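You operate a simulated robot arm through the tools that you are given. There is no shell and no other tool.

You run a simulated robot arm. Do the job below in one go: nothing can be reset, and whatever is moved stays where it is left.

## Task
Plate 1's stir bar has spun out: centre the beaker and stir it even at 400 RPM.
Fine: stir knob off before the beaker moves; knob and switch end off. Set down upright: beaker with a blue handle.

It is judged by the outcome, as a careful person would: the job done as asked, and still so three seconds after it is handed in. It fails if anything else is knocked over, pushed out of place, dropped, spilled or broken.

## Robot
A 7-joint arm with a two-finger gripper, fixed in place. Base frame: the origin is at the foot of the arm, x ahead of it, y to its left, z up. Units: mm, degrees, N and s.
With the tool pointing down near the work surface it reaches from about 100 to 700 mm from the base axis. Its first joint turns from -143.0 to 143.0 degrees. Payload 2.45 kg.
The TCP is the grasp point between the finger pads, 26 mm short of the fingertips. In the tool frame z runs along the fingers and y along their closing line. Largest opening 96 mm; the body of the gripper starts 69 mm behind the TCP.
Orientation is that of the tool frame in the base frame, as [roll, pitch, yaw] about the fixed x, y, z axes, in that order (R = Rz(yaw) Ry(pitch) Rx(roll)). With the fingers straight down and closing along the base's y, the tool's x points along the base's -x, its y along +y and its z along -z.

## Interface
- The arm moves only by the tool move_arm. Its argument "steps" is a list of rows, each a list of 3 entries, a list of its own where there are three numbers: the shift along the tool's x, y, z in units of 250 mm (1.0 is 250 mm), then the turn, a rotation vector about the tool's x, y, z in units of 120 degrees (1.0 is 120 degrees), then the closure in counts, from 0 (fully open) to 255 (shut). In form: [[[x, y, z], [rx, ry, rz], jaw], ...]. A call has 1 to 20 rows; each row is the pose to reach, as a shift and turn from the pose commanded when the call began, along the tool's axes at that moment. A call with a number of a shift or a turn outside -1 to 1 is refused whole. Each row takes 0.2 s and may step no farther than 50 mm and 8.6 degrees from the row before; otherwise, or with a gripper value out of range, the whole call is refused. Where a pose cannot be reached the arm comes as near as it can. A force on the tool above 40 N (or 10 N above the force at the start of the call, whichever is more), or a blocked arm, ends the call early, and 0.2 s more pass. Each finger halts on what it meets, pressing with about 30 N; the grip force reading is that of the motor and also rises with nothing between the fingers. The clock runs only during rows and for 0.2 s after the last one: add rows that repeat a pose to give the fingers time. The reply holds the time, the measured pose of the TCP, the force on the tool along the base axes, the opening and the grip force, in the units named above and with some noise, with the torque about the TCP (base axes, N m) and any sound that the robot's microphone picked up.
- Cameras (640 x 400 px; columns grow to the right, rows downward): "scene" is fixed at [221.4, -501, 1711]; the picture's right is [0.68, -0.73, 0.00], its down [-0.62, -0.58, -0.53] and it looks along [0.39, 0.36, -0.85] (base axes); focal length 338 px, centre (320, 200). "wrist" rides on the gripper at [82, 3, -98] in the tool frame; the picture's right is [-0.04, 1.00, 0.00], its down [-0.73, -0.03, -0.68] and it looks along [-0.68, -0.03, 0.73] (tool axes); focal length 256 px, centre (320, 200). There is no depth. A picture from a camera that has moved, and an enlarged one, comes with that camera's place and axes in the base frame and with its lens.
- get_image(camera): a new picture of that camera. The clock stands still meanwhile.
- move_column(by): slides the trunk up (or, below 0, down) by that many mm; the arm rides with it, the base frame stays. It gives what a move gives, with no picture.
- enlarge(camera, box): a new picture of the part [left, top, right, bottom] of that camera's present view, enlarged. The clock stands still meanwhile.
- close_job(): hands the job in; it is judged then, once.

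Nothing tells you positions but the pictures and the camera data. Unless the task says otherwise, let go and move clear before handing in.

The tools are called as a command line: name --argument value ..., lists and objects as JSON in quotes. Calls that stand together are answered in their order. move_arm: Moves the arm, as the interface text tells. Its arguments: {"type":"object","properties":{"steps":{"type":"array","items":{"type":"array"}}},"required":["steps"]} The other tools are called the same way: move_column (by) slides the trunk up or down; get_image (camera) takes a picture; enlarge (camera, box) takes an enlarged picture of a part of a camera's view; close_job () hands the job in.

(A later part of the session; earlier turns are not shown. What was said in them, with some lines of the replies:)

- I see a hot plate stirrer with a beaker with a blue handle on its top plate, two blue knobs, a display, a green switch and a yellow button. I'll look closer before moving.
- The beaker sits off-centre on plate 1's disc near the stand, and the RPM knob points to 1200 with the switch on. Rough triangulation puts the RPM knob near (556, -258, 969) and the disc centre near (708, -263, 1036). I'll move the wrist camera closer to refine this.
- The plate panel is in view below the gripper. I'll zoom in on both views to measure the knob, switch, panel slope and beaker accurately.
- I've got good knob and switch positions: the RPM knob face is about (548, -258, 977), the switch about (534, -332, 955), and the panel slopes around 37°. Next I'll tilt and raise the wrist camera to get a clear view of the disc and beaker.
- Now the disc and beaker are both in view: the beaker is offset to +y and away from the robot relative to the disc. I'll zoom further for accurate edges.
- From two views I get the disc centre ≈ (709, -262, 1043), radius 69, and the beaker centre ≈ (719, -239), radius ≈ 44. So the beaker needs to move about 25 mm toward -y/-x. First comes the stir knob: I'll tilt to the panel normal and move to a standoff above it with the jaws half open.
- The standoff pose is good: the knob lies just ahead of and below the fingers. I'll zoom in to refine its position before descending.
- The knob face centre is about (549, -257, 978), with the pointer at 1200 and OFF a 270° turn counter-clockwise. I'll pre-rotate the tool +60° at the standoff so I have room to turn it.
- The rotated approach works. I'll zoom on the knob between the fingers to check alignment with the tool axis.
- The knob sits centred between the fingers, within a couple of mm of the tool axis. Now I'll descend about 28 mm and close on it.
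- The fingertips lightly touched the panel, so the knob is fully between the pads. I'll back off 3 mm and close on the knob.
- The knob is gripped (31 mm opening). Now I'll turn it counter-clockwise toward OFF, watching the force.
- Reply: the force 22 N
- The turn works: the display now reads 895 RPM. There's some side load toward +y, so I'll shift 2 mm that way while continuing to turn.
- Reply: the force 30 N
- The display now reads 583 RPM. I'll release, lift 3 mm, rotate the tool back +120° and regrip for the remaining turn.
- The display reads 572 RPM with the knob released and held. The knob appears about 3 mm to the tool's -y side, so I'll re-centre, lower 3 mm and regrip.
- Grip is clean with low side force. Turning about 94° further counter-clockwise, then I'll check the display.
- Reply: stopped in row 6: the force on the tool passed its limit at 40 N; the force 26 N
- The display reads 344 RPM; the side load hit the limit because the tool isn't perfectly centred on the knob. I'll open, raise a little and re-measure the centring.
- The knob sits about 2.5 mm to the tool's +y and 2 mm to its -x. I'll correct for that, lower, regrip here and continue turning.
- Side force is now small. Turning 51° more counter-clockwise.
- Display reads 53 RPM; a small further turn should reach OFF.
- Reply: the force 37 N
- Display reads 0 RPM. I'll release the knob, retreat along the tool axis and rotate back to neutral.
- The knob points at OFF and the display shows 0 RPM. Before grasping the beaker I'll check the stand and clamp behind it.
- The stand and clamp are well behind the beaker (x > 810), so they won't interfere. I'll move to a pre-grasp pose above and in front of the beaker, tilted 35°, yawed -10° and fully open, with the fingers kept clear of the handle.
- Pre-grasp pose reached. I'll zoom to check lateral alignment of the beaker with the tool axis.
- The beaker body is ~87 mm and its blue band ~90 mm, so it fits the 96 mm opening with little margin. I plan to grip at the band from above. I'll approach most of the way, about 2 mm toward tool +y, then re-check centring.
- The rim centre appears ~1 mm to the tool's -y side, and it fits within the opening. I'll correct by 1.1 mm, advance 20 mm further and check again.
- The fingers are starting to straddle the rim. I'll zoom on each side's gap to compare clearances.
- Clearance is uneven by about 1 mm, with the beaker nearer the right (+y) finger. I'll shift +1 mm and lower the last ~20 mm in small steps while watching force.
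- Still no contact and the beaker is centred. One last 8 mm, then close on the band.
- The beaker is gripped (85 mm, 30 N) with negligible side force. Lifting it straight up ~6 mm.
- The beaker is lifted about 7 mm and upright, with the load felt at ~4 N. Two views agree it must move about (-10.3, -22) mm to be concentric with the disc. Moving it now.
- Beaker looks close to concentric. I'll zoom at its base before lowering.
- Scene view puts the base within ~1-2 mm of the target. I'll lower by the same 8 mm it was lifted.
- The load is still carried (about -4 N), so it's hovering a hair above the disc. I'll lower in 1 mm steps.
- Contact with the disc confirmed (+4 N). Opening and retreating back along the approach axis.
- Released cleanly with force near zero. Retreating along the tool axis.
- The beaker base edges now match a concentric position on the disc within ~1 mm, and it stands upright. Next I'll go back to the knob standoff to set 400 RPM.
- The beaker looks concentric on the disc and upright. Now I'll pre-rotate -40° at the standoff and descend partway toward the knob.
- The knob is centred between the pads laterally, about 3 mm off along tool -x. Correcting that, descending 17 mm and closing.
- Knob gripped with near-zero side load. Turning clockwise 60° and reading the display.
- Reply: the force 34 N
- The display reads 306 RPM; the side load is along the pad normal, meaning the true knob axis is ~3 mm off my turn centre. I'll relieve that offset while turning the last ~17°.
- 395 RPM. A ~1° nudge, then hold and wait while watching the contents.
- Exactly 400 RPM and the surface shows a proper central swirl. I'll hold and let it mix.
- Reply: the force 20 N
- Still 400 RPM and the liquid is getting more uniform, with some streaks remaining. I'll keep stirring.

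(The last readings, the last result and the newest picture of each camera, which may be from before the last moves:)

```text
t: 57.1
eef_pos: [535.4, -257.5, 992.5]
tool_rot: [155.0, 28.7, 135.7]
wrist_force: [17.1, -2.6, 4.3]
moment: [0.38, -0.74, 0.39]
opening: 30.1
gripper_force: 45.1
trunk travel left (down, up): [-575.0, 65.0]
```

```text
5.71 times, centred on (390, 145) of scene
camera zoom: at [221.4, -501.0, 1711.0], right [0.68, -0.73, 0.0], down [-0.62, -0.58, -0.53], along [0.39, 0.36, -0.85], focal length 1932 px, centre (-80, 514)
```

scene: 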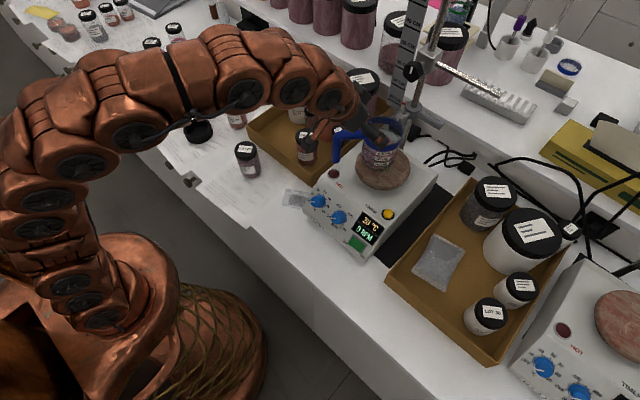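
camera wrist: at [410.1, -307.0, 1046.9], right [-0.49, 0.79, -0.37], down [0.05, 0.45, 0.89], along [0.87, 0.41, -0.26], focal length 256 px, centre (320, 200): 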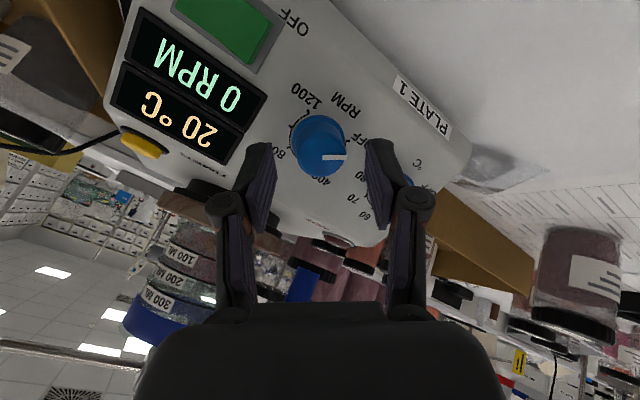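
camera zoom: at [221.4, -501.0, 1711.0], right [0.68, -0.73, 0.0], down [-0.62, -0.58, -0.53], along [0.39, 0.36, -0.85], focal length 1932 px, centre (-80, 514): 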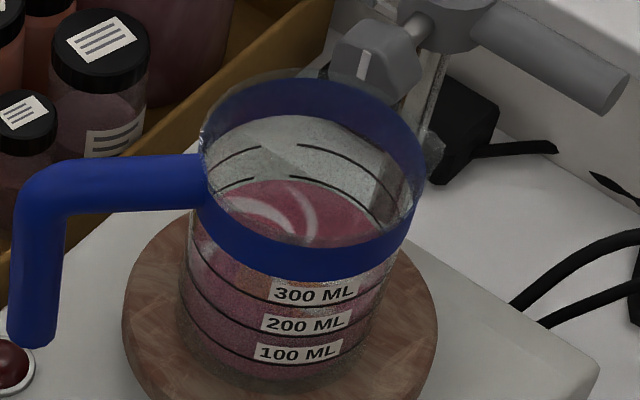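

Mostly even now, with a bit of an orange patch still visible. Continuing to stir.

move_arm --steps '[[[0, 0, 0], [0, 0, 0], 255], [[0, 0, 0], [0, 0, 0], 255], [[0, 0, 0], [0, 0, 0], 255], [[0, 0, 0], [0, 0, 0], 255], [[0, 0, 0], [0, 0, 0], 255], [[0, 0, 0], [0, 0, 0], 255], [[0, 0, 0], [0, 0, 0], 255], [[0, 0, 0], [0, 0, 0], 255], [[0, 0, 0], [0, 0, 0], 255], [[0, 0, 0], [0, 0, 0], 255], [[0, 0, 0], [0, 0, 0], 255], [[0, 0, 0], [0, 0, 0], 255], [[0, 0, 0], [0, 0, 0], 255], [[0, 0, 0], [0, 0, 0], 255], [[0, 0, 0], [0, 0, 0], 255], [[0, 0, 0], [0, 0, 0], 255], [[0, 0, 0], [0, 0, 0], 255], [[0, 0, 0], [0, 0, 0], 255], [[0, 0, 0], [0, 0, 0], 255], [[0, 0, 0], [0, 0, 0], 255]]'

enlarge --camera "scene" --box '[360, 110, 420, 180]'

get_image --camera "wrist"

```text
t: 61.3
eef_pos: [535.8, -257.5, 993.5]
tool_rot: [155.0, 28.7, 135.7]
wrist_force: [14.2, 0.3, 2.2]
moment: [0.45, -0.77, 0.45]
opening: 30.2
gripper_force: 44.9
trunk travel left (down, up): [-575.0, 65.0]
```

```text
5.71 times, centred on (390, 145) of scene
camera zoom: at [221.4, -501.0, 1711.0], right [0.68, -0.73, 0.0], down [-0.62, -0.58, -0.53], along [0.39, 0.36, -0.85], focal length 1932 px, centre (-80, 514)
```

zoom: 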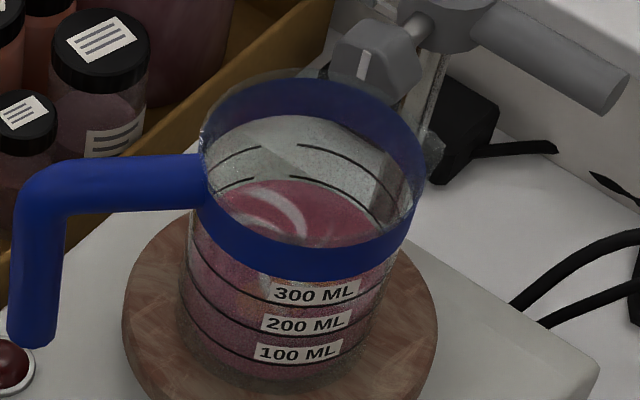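

```text
taken
camera wrist: at [425.6, -204.3, 1034.4], right [0.51, 0.76, 0.39], down [0.03, -0.47, 0.88], along [0.86, -0.44, -0.27], focal length 256 px, centre (320, 200)
```

wrist: 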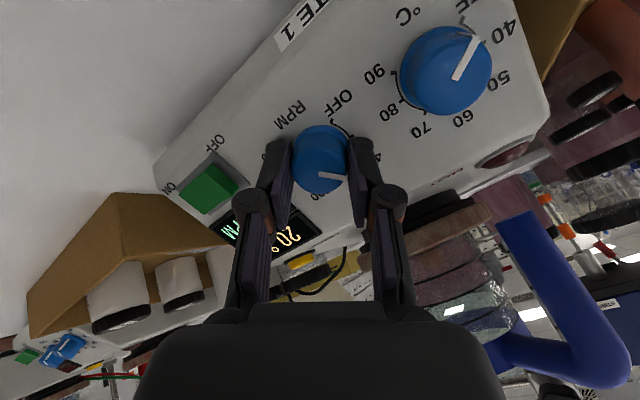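

Let me zoom closely at the beaker's contents to judge evenness.

enlarge --camera "scene" --box '[370, 128, 406, 172]'

enlarge --camera "wrist" --box '[400, 210, 540, 350]'

```text
9.09 times, centred on (388, 150) of scene
camera zoom: at [221.4, -501.0, 1711.0], right [0.68, -0.73, 0.0], down [-0.62, -0.58, -0.53], along [0.39, 0.36, -0.85], focal length 3073 px, centre (-298, 654)
```

zoom: 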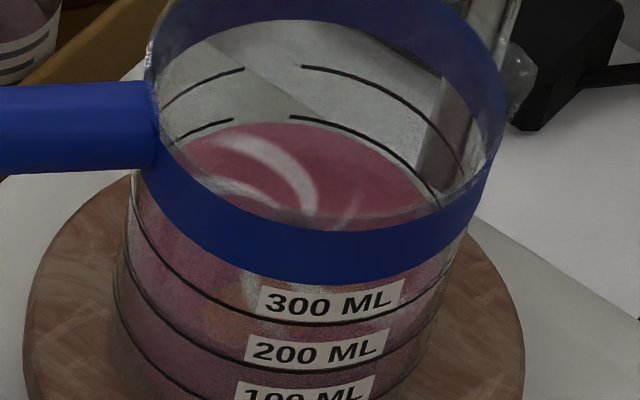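

```text
2.86 times, centred on (470, 280) of wrist
camera zoom: at [425.6, -204.3, 1034.4], right [0.51, 0.76, 0.39], down [0.03, -0.47, 0.88], along [0.86, -0.44, -0.27], focal length 731 px, centre (-109, -29)
```

zoom: 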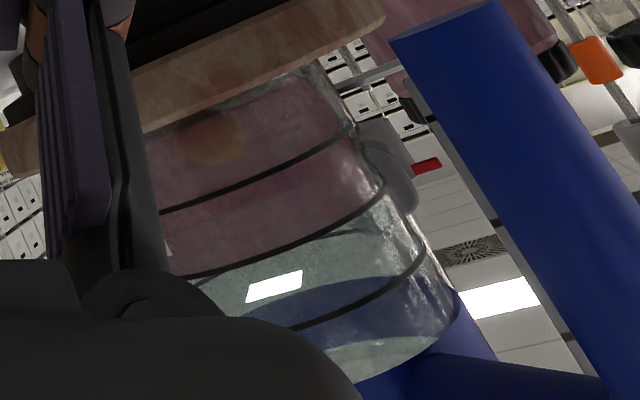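

A faint orange patch is still circulating, so it isn't fully even yet. I'll keep stirring longer.

move_arm --steps '[[[0, 0, 0], [0, 0, 0], 255], [[0, 0, 0], [0, 0, 0], 255], [[0, 0, 0], [0, 0, 0], 255], [[0, 0, 0], [0, 0, 0], 255], [[0, 0, 0], [0, 0, 0], 255], [[0, 0, 0], [0, 0, 0], 255], [[0, 0, 0], [0, 0, 0], 255], [[0, 0, 0], [0, 0, 0], 255], [[0, 0, 0], [0, 0, 0], 255], [[0, 0, 0], [0, 0, 0], 255], [[0, 0, 0], [0, 0, 0], 255], [[0, 0, 0], [0, 0, 0], 255], [[0, 0, 0], [0, 0, 0], 255], [[0, 0, 0], [0, 0, 0], 255], [[0, 0, 0], [0, 0, 0], 255], [[0, 0, 0], [0, 0, 0], 255], [[0, 0, 0], [0, 0, 0], 255], [[0, 0, 0], [0, 0, 0], 255], [[0, 0, 0], [0, 0, 0], 255], [[0, 0, 0], [0, 0, 0], 255]]'

move_arm --steps '[[[0, 0, 0], [0, 0, 0], 255], [[0, 0, 0], [0, 0, 0], 255], [[0, 0, 0], [0, 0, 0], 255], [[0, 0, 0], [0, 0, 0], 255], [[0, 0, 0], [0, 0, 0], 255], [[0, 0, 0], [0, 0, 0], 255], [[0, 0, 0], [0, 0, 0], 255], [[0, 0, 0], [0, 0, 0], 255], [[0, 0, 0], [0, 0, 0], 255], [[0, 0, 0], [0, 0, 0], 255], [[0, 0, 0], [0, 0, 0], 255], [[0, 0, 0], [0, 0, 0], 255], [[0, 0, 0], [0, 0, 0], 255], [[0, 0, 0], [0, 0, 0], 255], [[0, 0, 0], [0, 0, 0], 255], [[0, 0, 0], [0, 0, 0], 255], [[0, 0, 0], [0, 0, 0], 255], [[0, 0, 0], [0, 0, 0], 255], [[0, 0, 0], [0, 0, 0], 255], [[0, 0, 0], [0, 0, 0], 255]]'

enlarge --camera "scene" --box '[370, 128, 406, 172]'

enlarge --camera "wrist" --box '[400, 210, 540, 350]'

enlarge --camera "scene" --box '[290, 150, 410, 250]'

```text
t: 65.5
eef_pos: [535.4, -257.5, 993.1]
tool_rot: [155.0, 28.7, 135.7]
wrist_force: [12.9, 0.9, 1.3]
moment: [0.36, -0.73, 0.42]
opening: 30.2
gripper_force: 44.9
trunk travel left (down, up): [-575.0, 65.0]
```

```text
t: 69.7
eef_pos: [533.9, -257.2, 993.7]
tool_rot: [155.0, 28.7, 135.7]
wrist_force: [10.5, 0.1, -1.0]
moment: [0.45, -0.64, 0.43]
opening: 30.0
gripper_force: 45.1
trunk travel left (down, up): [-575.0, 65.0]
```

```text
9.09 times, centred on (388, 150) of scene
camera zoom: at [221.4, -501.0, 1711.0], right [0.68, -0.73, 0.0], down [-0.62, -0.58, -0.53], along [0.39, 0.36, -0.85], focal length 3073 px, centre (-298, 654)
```

zoom: 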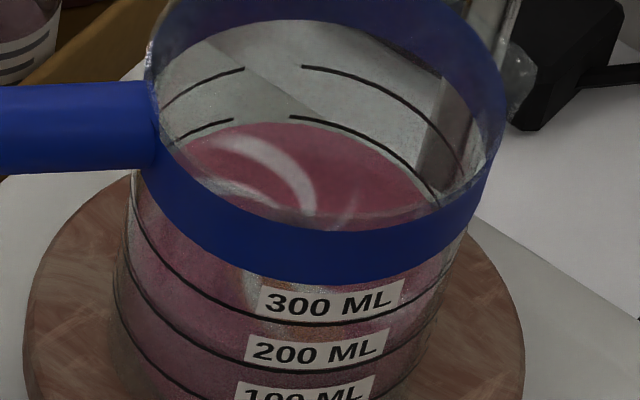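

```text
2.86 times, centred on (470, 280) of wrist
camera zoom: at [425.5, -204.2, 1034.4], right [0.51, 0.76, 0.39], down [0.03, -0.47, 0.88], along [0.86, -0.44, -0.27], focal length 731 px, centre (-109, -29)
```

zoom: 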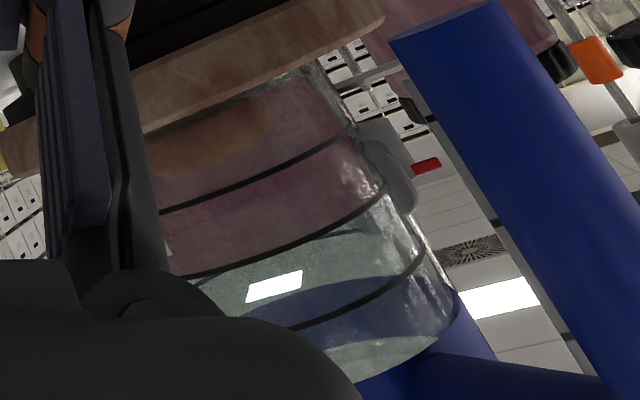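

```text
4.00 times, centred on (350, 200) of scene
camera zoom: at [221.4, -501.0, 1711.0], right [0.68, -0.73, 0.0], down [-0.62, -0.58, -0.53], along [0.39, 0.36, -0.85], focal length 1352 px, centre (200, 200)
```

zoom: 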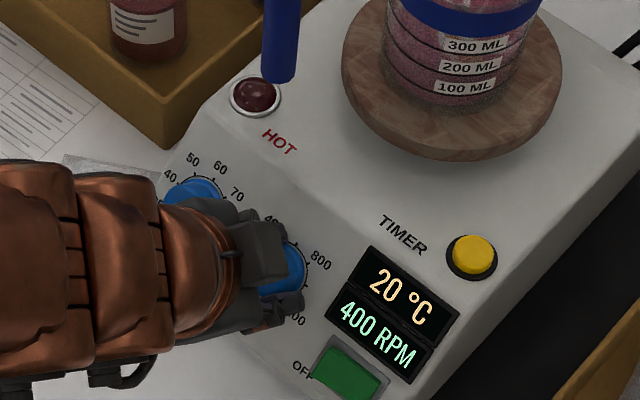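

The liquid is now a uniform pink; the remaining spot by the base looks like the spinning stir bar itself. I'll stir ~12 s more to be safe.

move_arm --steps '[[[0, 0, 0], [0, 0, 0], 255], [[0, 0, 0], [0, 0, 0], 255], [[0, 0, 0], [0, 0, 0], 255], [[0, 0, 0], [0, 0, 0], 255], [[0, 0, 0], [0, 0, 0], 255], [[0, 0, 0], [0, 0, 0], 255], [[0, 0, 0], [0, 0, 0], 255], [[0, 0, 0], [0, 0, 0], 255], [[0, 0, 0], [0, 0, 0], 255], [[0, 0, 0], [0, 0, 0], 255], [[0, 0, 0], [0, 0, 0], 255], [[0, 0, 0], [0, 0, 0], 255], [[0, 0, 0], [0, 0, 0], 255], [[0, 0, 0], [0, 0, 0], 255], [[0, 0, 0], [0, 0, 0], 255], [[0, 0, 0], [0, 0, 0], 255], [[0, 0, 0], [0, 0, 0], 255], [[0, 0, 0], [0, 0, 0], 255], [[0, 0, 0], [0, 0, 0], 255], [[0, 0, 0], [0, 0, 0], 255]]'

move_arm --steps '[[[0, 0, 0], [0, 0, 0], 255], [[0, 0, 0], [0, 0, 0], 255], [[0, 0, 0], [0, 0, 0], 255], [[0, 0, 0], [0, 0, 0], 255], [[0, 0, 0], [0, 0, 0], 255], [[0, 0, 0], [0, 0, 0], 255], [[0, 0, 0], [0, 0, 0], 255], [[0, 0, 0], [0, 0, 0], 255], [[0, 0, 0], [0, 0, 0], 255], [[0, 0, 0], [0, 0, 0], 255], [[0, 0, 0], [0, 0, 0], 255], [[0, 0, 0], [0, 0, 0], 255], [[0, 0, 0], [0, 0, 0], 255], [[0, 0, 0], [0, 0, 0], 255], [[0, 0, 0], [0, 0, 0], 255], [[0, 0, 0], [0, 0, 0], 255], [[0, 0, 0], [0, 0, 0], 255], [[0, 0, 0], [0, 0, 0], 255], [[0, 0, 0], [0, 0, 0], 255], [[0, 0, 0], [0, 0, 0], 255]]'

enlarge --camera "scene" --box '[360, 110, 420, 180]'

enlarge --camera "wrist" --box '[400, 210, 540, 350]'

enlarge --camera "scene" --box '[290, 150, 410, 250]'

```text
t: 73.9
eef_pos: [534.2, -256.8, 993.1]
tool_rot: [155.0, 28.7, 135.7]
wrist_force: [11.2, -0.5, -1.2]
moment: [0.45, -0.59, 0.46]
opening: 30.2
gripper_force: 44.8
trunk travel left (down, up): [-575.0, 65.0]
```

```text
t: 78.1
eef_pos: [535.2, -256.9, 992.9]
tool_rot: [155.0, 28.7, 135.8]
wrist_force: [9.8, 0.4, -0.1]
moment: [0.47, -0.65, 0.44]
opening: 30.2
gripper_force: 45.0
trunk travel left (down, up): [-575.0, 65.0]
```

```text
5.71 times, centred on (390, 145) of scene
camera zoom: at [221.4, -501.0, 1711.0], right [0.68, -0.73, 0.0], down [-0.62, -0.58, -0.53], along [0.39, 0.36, -0.85], focal length 1932 px, centre (-80, 514)
```

zoom: 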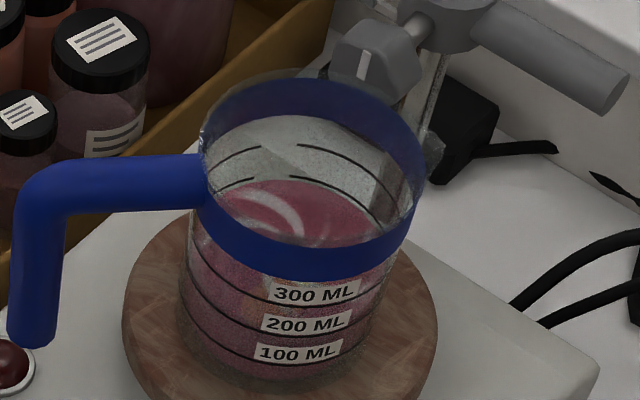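

```text
2.86 times, centred on (470, 280) of wrist
camera zoom: at [425.5, -204.2, 1034.4], right [0.51, 0.76, 0.39], down [0.03, -0.47, 0.88], along [0.86, -0.44, -0.27], focal length 731 px, centre (-109, -29)
```

zoom: 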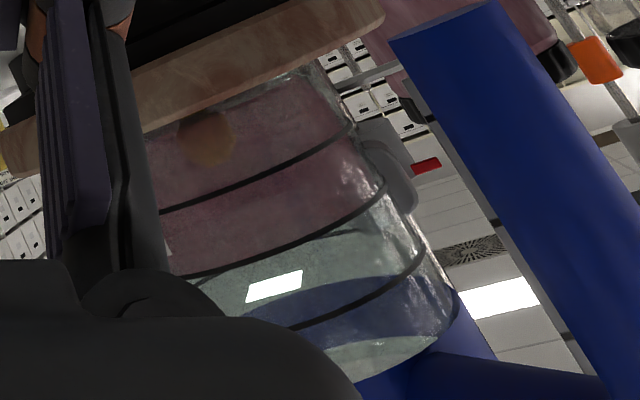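

```text
4.00 times, centred on (350, 200) of scene
camera zoom: at [221.4, -501.0, 1711.0], right [0.68, -0.73, 0.0], down [-0.62, -0.58, -0.53], along [0.39, 0.36, -0.85], focal length 1352 px, centre (200, 200)
```

zoom: 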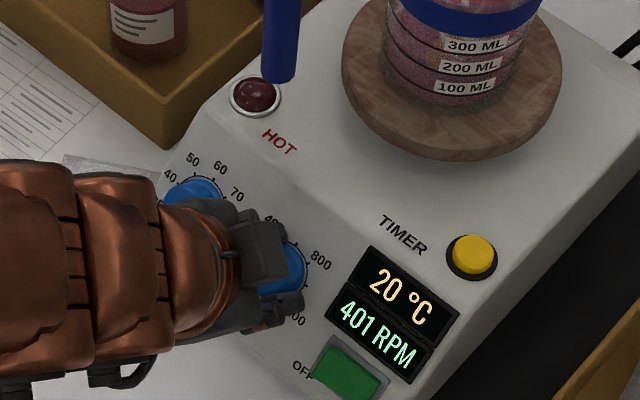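

Confirmed: the spot alternates end-on and side-on at the base centre, so it's the stir bar spinning on the plate centre. The liquid is even after ~30 s at 400 RPM. Now turning the knob back to OFF.

move_arm --steps '[[[0.0004, 0.001, 0], [0, 0, -0.0667], 255], [[0.0008, 0.002, 0], [0, 0, -0.1333], 255], [[0.0012, 0.003, 0], [0, 0, -0.2], 255], [[0.0016, 0.0045, 0], [0, 0, -0.2667], 255], [[0.002, 0.006, 0], [0, 0, -0.3333], 255], [[0.0024, 0.007, 0], [0, 0, -0.4], 255], [[0.0028, 0.008, 0], [0, 0, -0.4667], 255], [[0.0032, 0.009, 0], [0, 0, -0.5333], 255]]'

enlarge --camera "scene" --box '[290, 150, 410, 250]'

```text
t: 79.9
eef_pos: [531.8, -255.4, 993.7]
tool_rot: [-161.2, 33.1, -148.2]
wrist_force: [2.2, -13.8, 1.7]
moment: [-0.95, 0.06, -0.91]
opening: 29.7
gripper_force: 44.8
trunk travel left (down, up): [-575.0, 65.0]
```

```text
4.00 times, centred on (350, 200) of scene
camera zoom: at [221.4, -501.0, 1711.0], right [0.68, -0.73, 0.0], down [-0.62, -0.58, -0.53], along [0.39, 0.36, -0.85], focal length 1352 px, centre (200, 200)
```

zoom: 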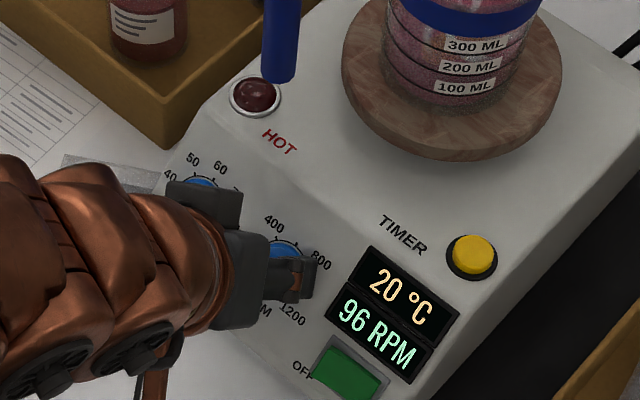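

96 RPM left; about 24° more counter-clockwise.

move_arm --steps '[[[0, -0.003, 0], [0, 0, -0.0667], 255], [[0, -0.003, 0], [0, 0, -0.1333], 255], [[0, -0.003, 0], [0, 0, -0.19], 255], [[0, -0.003, 0], [0, 0, -0.22], 255]]'

enlarge --camera "scene" --box '[290, 150, 410, 250]'

```text
t: 80.9
eef_pos: [534.4, -254.7, 992.2]
tool_rot: [-148.8, 21.4, -121.2]
wrist_force: [-4.6, -0.3, 4.0]
moment: [-0.05, -0.03, -0.95]
opening: 31.1
gripper_force: 44.8
trunk travel left (down, up): [-575.0, 65.0]
```

```text
4.00 times, centred on (350, 200) of scene
camera zoom: at [221.4, -501.0, 1711.0], right [0.68, -0.73, 0.0], down [-0.62, -0.58, -0.53], along [0.39, 0.36, -0.85], focal length 1352 px, centre (200, 200)
```

zoom: 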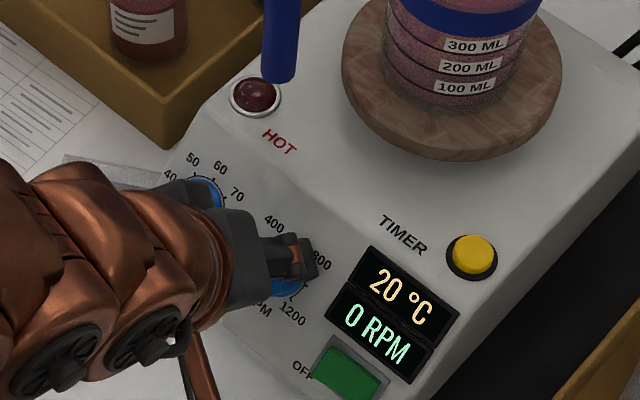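

0 RPM. Releasing the knob, retreating along the axis and rotating back to neutral.

move_arm --steps '[[[0, 0, 0], [0, 0, 0], 130], [[0, 0, 0], [0, 0, 0], 120], [[0, 0, 0], [0, 0, 0], 120], [[0, 0, -0.05], [0, 0, 0], 120], [[0, 0, -0.15], [0, 0, 0.07], 120], [[0, 0, -0.25], [0, 0, 0.14], 120], [[0, 0, -0.32], [0, 0, 0.21], 150], [[0, 0, -0.32], [0, 0, 0.28], 200], [[0, 0, -0.32], [0, 0, 0.35], 255], [[0, 0, -0.32], [0, 0, 0.42], 255], [[0, 0, -0.32], [0, 0, 0.4333], 255], [[0, 0, -0.32], [0, 0, 0.4333], 255]]'

enlarge --camera "scene" --box '[300, 100, 430, 250]'

enlarge --camera "scene" --box '[360, 110, 420, 180]'

get_image --camera "wrist"

```text
t: 83.5
eef_pos: [485.6, -256.3, 1057.3]
tool_rot: [-179.5, 37.2, -179.5]
wrist_force: [-0.3, -1.6, -0.1]
moment: [-0.01, 0.03, -0.01]
opening: 0.0
gripper_force: 28.7
trunk travel left (down, up): [-575.0, 65.0]
```

```text
2.67 times, centred on (365, 175) of scene
camera zoom: at [221.4, -501.0, 1711.0], right [0.68, -0.73, 0.0], down [-0.62, -0.58, -0.53], along [0.39, 0.36, -0.85], focal length 901 px, centre (200, 267)
```

zoom: 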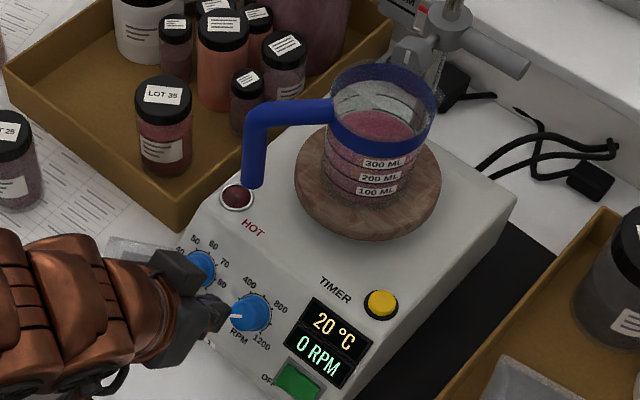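

```text
5.71 times, centred on (390, 145) of scene
camera zoom: at [221.4, -501.0, 1711.0], right [0.68, -0.73, 0.0], down [-0.62, -0.58, -0.53], along [0.39, 0.36, -0.85], focal length 1932 px, centre (-80, 514)
```

zoom: 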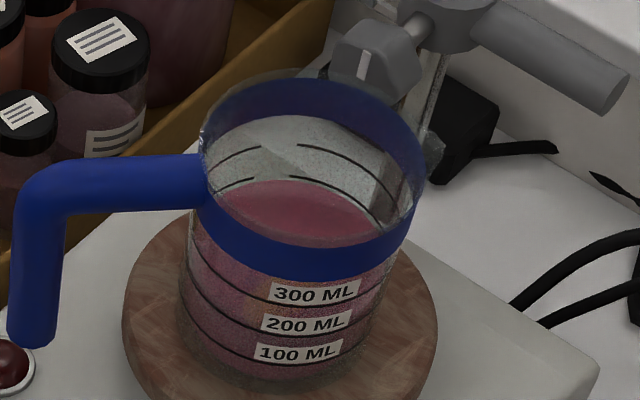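

```text
taken
camera wrist: at [361.7, -252.9, 1086.8], right [0.03, 1.0, 0.02], down [0.17, -0.02, 0.98], along [0.98, -0.02, -0.17], focal length 256 px, centre (320, 200)
```

wrist: 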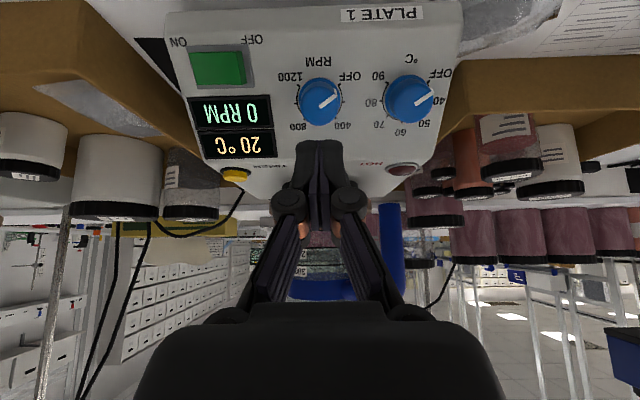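

The liquid surface is now uniformly pink and the knob is at OFF. Next is the power switch; I'll zoom on it to see which side is pressed.

enlarge --camera "wrist" --box '[160, 25, 280, 105]'

enlarge --camera "scene" --box '[335, 225, 385, 265]'

```text
5.00 times, centred on (220, 65) of wrist
camera zoom: at [361.7, -252.9, 1086.8], right [0.03, 1.0, 0.02], down [0.17, -0.02, 0.98], along [0.98, -0.02, -0.17], focal length 1280 px, centre (820, 875)
```

zoom: 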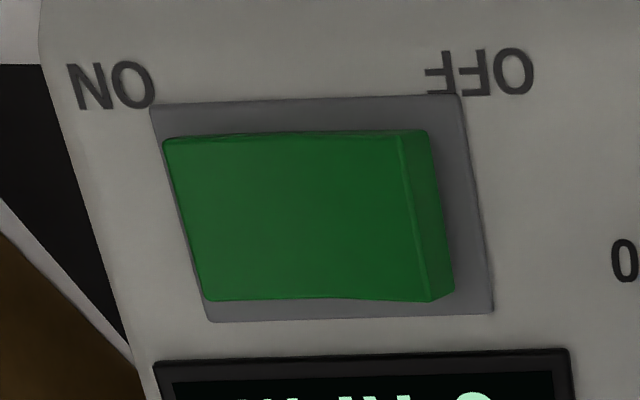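

```text
10.00 times, centred on (360, 245) of scene
camera zoom: at [221.4, -501.0, 1711.0], right [0.68, -0.73, 0.0], down [-0.62, -0.58, -0.53], along [0.39, 0.36, -0.85], focal length 3380 px, centre (-80, -250)
```

zoom: 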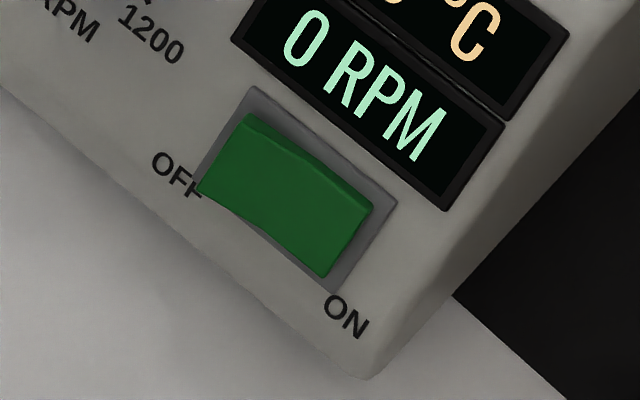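

The rocker's OFF end (+y side) is raised and its ON end is pressed in. I'll hover the closed fingertips over the OFF end near (531, -322, 959).

move_arm --steps '[[[0.03, -0.09, 0], [0, 0, 0], 255], [[0.065, -0.18, 0], [0, 0, 0], 255], [[0.1, -0.265, 0], [0, 0, 0], 255], [[0.1, -0.265, 0.12], [0, 0, 0], 255], [[0.1, -0.265, 0.22], [0, 0, 0], 255], [[0.1, -0.265, 0.265], [0, 0, 0], 255], [[0.1, -0.265, 0.265], [0, 0, 0], 255]]'

get_image --camera "wrist"

enlarge --camera "wrist" --box '[260, 90, 380, 190]'

enlarge --camera "scene" --box '[310, 190, 400, 265]'

```text
t: 85.1
eef_pos: [505.1, -321.7, 989.5]
tool_rot: [-179.5, 37.5, -179.4]
wrist_force: [-0.2, -0.5, 0.2]
moment: [0.01, -0.01, 0.0]
opening: 0.2
gripper_force: 28.6
trunk travel left (down, up): [-575.0, 65.0]
```

```text
taken
camera wrist: at [381.9, -319.7, 1019.7], right [0.02, 1.0, 0.02], down [0.17, -0.02, 0.98], along [0.98, -0.02, -0.17], focal length 256 px, centre (320, 200)
```

wrist: 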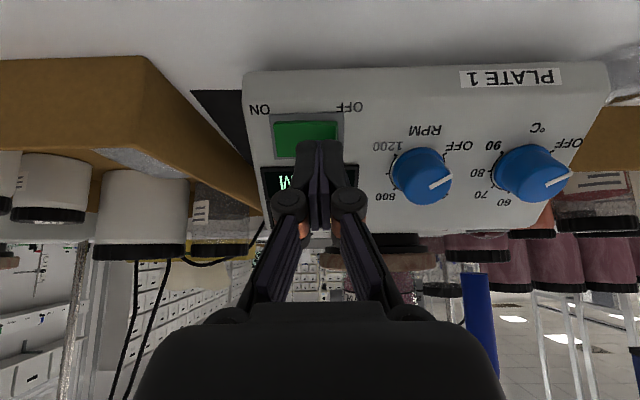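

```text
4.00 times, centred on (320, 140) of wrist
camera zoom: at [381.9, -319.7, 1019.7], right [0.02, 1.0, 0.02], down [0.17, -0.02, 0.98], along [0.98, -0.02, -0.17], focal length 1024 px, centre (320, 440)
```

zoom: 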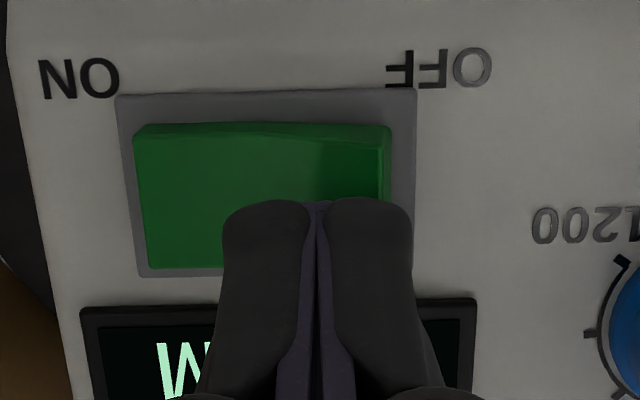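

```text
5.33 times, centred on (355, 228) of scene
camera zoom: at [221.4, -501.0, 1711.0], right [0.68, -0.73, 0.0], down [-0.62, -0.58, -0.53], along [0.39, 0.36, -0.85], focal length 1803 px, centre (133, 53)
```

zoom: 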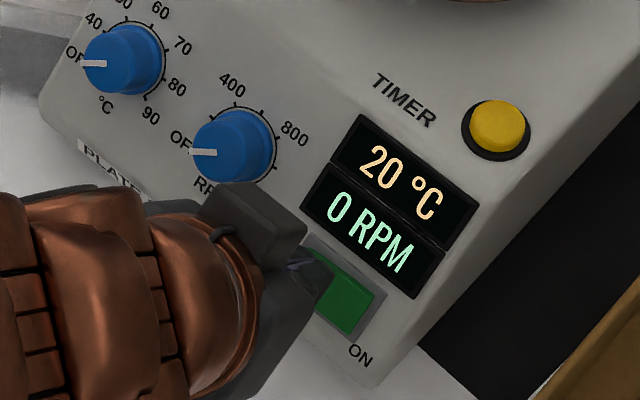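

The fingertips hover over the OFF half. I'll shift 3 mm toward +y and 2 mm down-slope, then press in small steps.

move_arm --steps '[[[0.008, 0.012, 0], [0, 0, 0], 255], [[0.008, 0.012, 0.03], [0, 0, 0], 255], [[0.008, 0.012, 0.05], [0, 0, 0], 255], [[0.008, 0.012, 0.06], [0, 0, 0], 255], [[0.008, 0.012, 0.068], [0, 0, 0], 255], [[0.008, 0.012, 0.076], [0, 0, 0], 255]]'

enlarge --camera "scene" --box '[310, 190, 400, 265]'

enlarge --camera "wrist" --box '[260, 90, 380, 190]'

```text
t: 86.5
eef_pos: [514.3, -317.6, 976.1]
tool_rot: [-179.3, 37.5, -179.4]
wrist_force: [-21.7, 10.2, 28.8]
moment: [0.1, -0.44, 0.1]
opening: 5.8
gripper_force: 28.4
trunk travel left (down, up): [-575.0, 65.0]
stopped in row 6: the force on the tool passed its limit at 44 N (the readings are from after the stop); the commanded pose is now the measured one
```

```text
5.33 times, centred on (355, 228) of scene
camera zoom: at [221.4, -501.0, 1711.0], right [0.68, -0.73, 0.0], down [-0.62, -0.58, -0.53], along [0.39, 0.36, -0.85], focal length 1803 px, centre (133, 53)
```

zoom: 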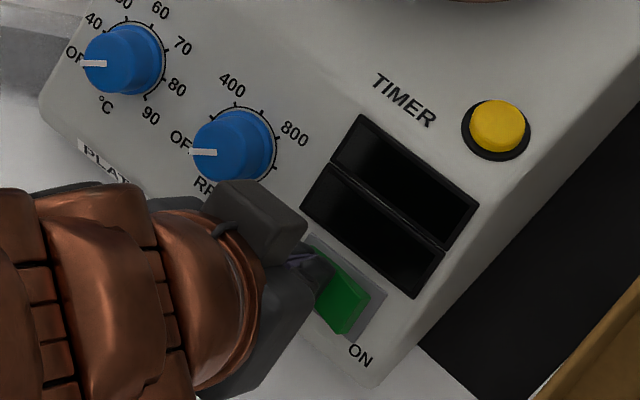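

```text
4.00 times, centred on (320, 140) of wrist
camera zoom: at [389.6, -315.1, 1005.3], right [0.03, 1.0, 0.02], down [0.17, -0.02, 0.99], along [0.99, -0.02, -0.17], focal length 1024 px, centre (320, 440)
```

zoom: 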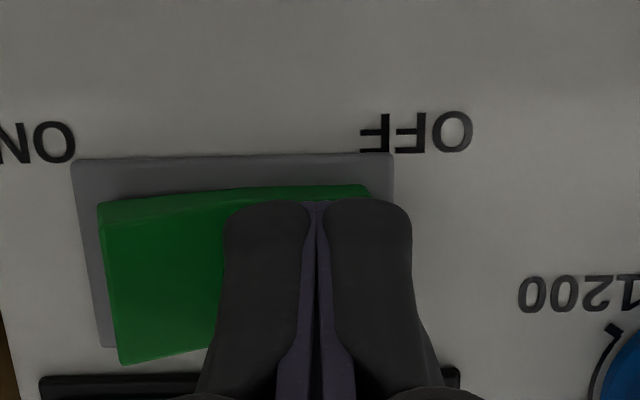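

The display went dark: the switch is now OFF. Retreating straight back from it.

move_arm --steps '[[[0, 0, -0.03], [0, 0, 0], 255], [[0, 0, -0.1], [0, 0, 0], 255], [[0, 0, -0.22], [0, 0, 0], 255], [[0, 0, -0.38], [0, 0, 0], 255], [[0, 0, -0.55], [0, 0, 0], 255], [[0.05, 0.05, -0.72], [0, 0, 0], 255], [[0.1, 0.1, -0.88], [0, 0, 0], 255], [[0.1, 0.1, -0.88], [0, 0, 0], 255]]'

get_image --camera "scene"

enlarge --camera "scene" --box '[300, 100, 430, 265]'

get_image --camera "wrist"

```text
t: 88.3
eef_pos: [362.3, -293.9, 1132.8]
tool_rot: [-179.4, 37.5, -179.4]
wrist_force: [-0.5, 0.2, 1.0]
moment: [-0.02, -0.03, -0.02]
opening: 0.0
gripper_force: 28.0
trunk travel left (down, up): [-575.0, 65.0]
```

```text
taken
```

scene: 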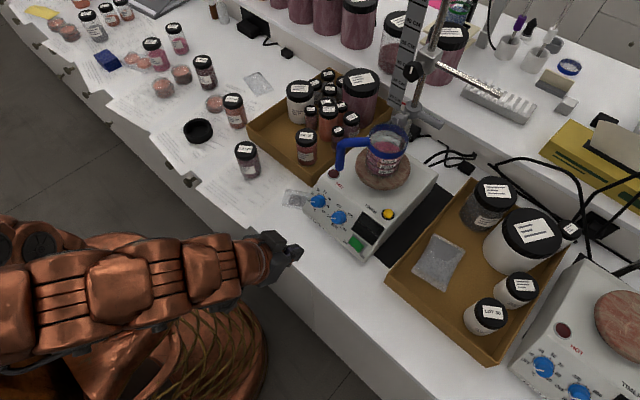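

```text
2.42 times, centred on (365, 182) of scene
camera zoom: at [221.4, -501.0, 1711.0], right [0.68, -0.73, 0.0], down [-0.62, -0.58, -0.53], along [0.39, 0.36, -0.85], focal length 820 px, centre (211, 242)
```

zoom: 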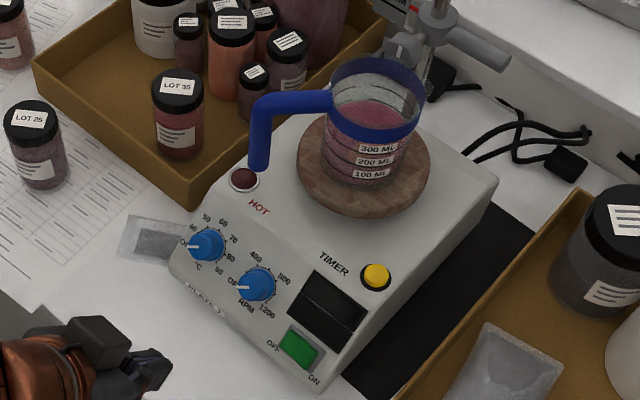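

```text
taken
camera wrist: at [238.1, -291.6, 1161.8], right [0.03, 1.0, 0.02], down [0.17, -0.02, 0.99], along [0.99, -0.02, -0.17], focal length 256 px, centre (320, 200)
```

wrist: 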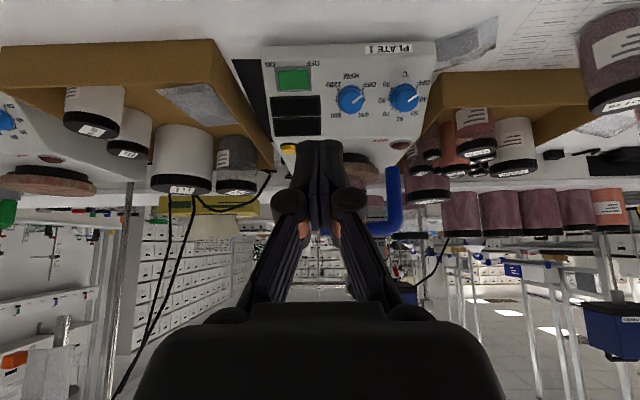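

The arm is clear, the display is dark and the beaker stands centred and upright. One last close check of the knobs, switch and beaker contents.

enlarge --camera "scene" --box '[305, 180, 385, 260]'

enlarge --camera "scene" --box '[350, 115, 420, 195]'

enlarge --camera "wrist" --box '[260, 40, 440, 160]'

```text
5.00 times, centred on (345, 220) of scene
camera zoom: at [221.4, -501.0, 1711.0], right [0.68, -0.73, 0.0], down [-0.62, -0.58, -0.53], along [0.39, 0.36, -0.85], focal length 1690 px, centre (195, 100)
```

zoom: 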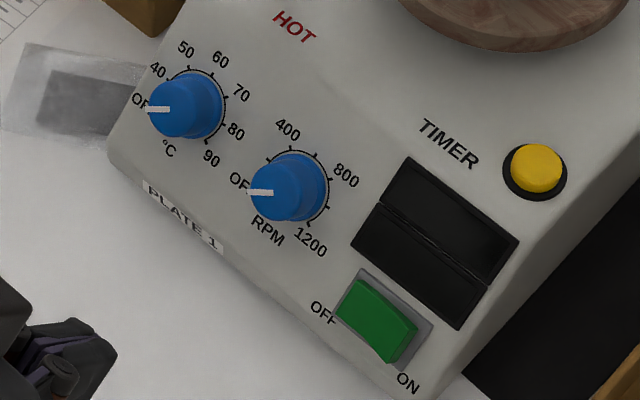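

```text
5.00 times, centred on (385, 155) of scene
camera zoom: at [221.4, -501.0, 1711.0], right [0.68, -0.73, 0.0], down [-0.62, -0.58, -0.53], along [0.39, 0.36, -0.85], focal length 1690 px, centre (-5, 425)
```

zoom: 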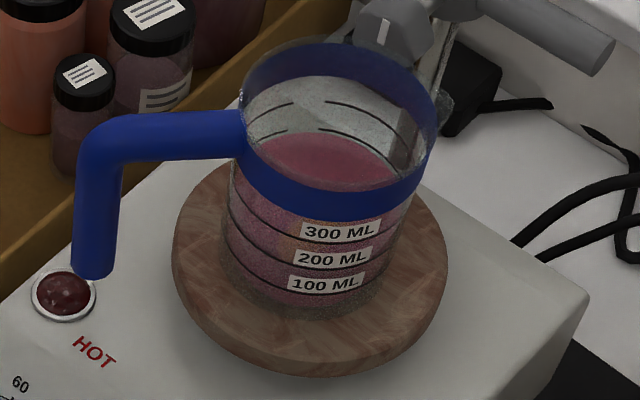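

```text
3.33 times, centred on (350, 100) of wrist
camera zoom: at [238.1, -291.6, 1161.8], right [0.03, 1.0, 0.02], down [0.17, -0.02, 0.99], along [0.99, -0.02, -0.17], focal length 853 px, centre (220, 533)
```

zoom: 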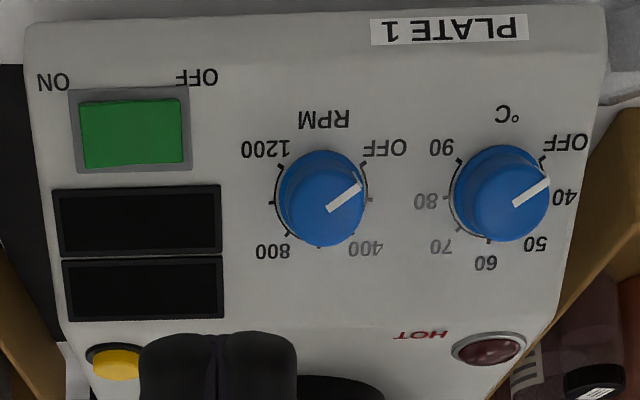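

Both knobs point to OFF, the power switch is off with the display dark, and the liquid is an even pink. The blue-handled beaker stands upright and centred on plate 1 with the arm clear, so I'm handing the job in.

close_job

```text
The job is handed in.
```

I centred the beaker on plate 1, stirred it at 400 RPM for about 30 seconds until the liquid was an even pink, and handed the job in. The hand-in reply gave no verdict.

- **Order:** the stir knob was at OFF, with the display at 0 RPM, before I moved the beaker.
- **Beaker:** I lifted it about 8 mm, moved it about 25 mm, and set the blue-handled beaker down upright. In the pictures it sits within about 1–2 mm of the disc's centre.
- **Stirring:** the display read 400–401 RPM throughout, and the stir bar stayed at the centre of the base.
- **End state:** both knobs point to OFF, the power switch is off and the display is dark. The gripper is empty and the arm is clear of the plate. Nothing else looked moved in the last pictures.
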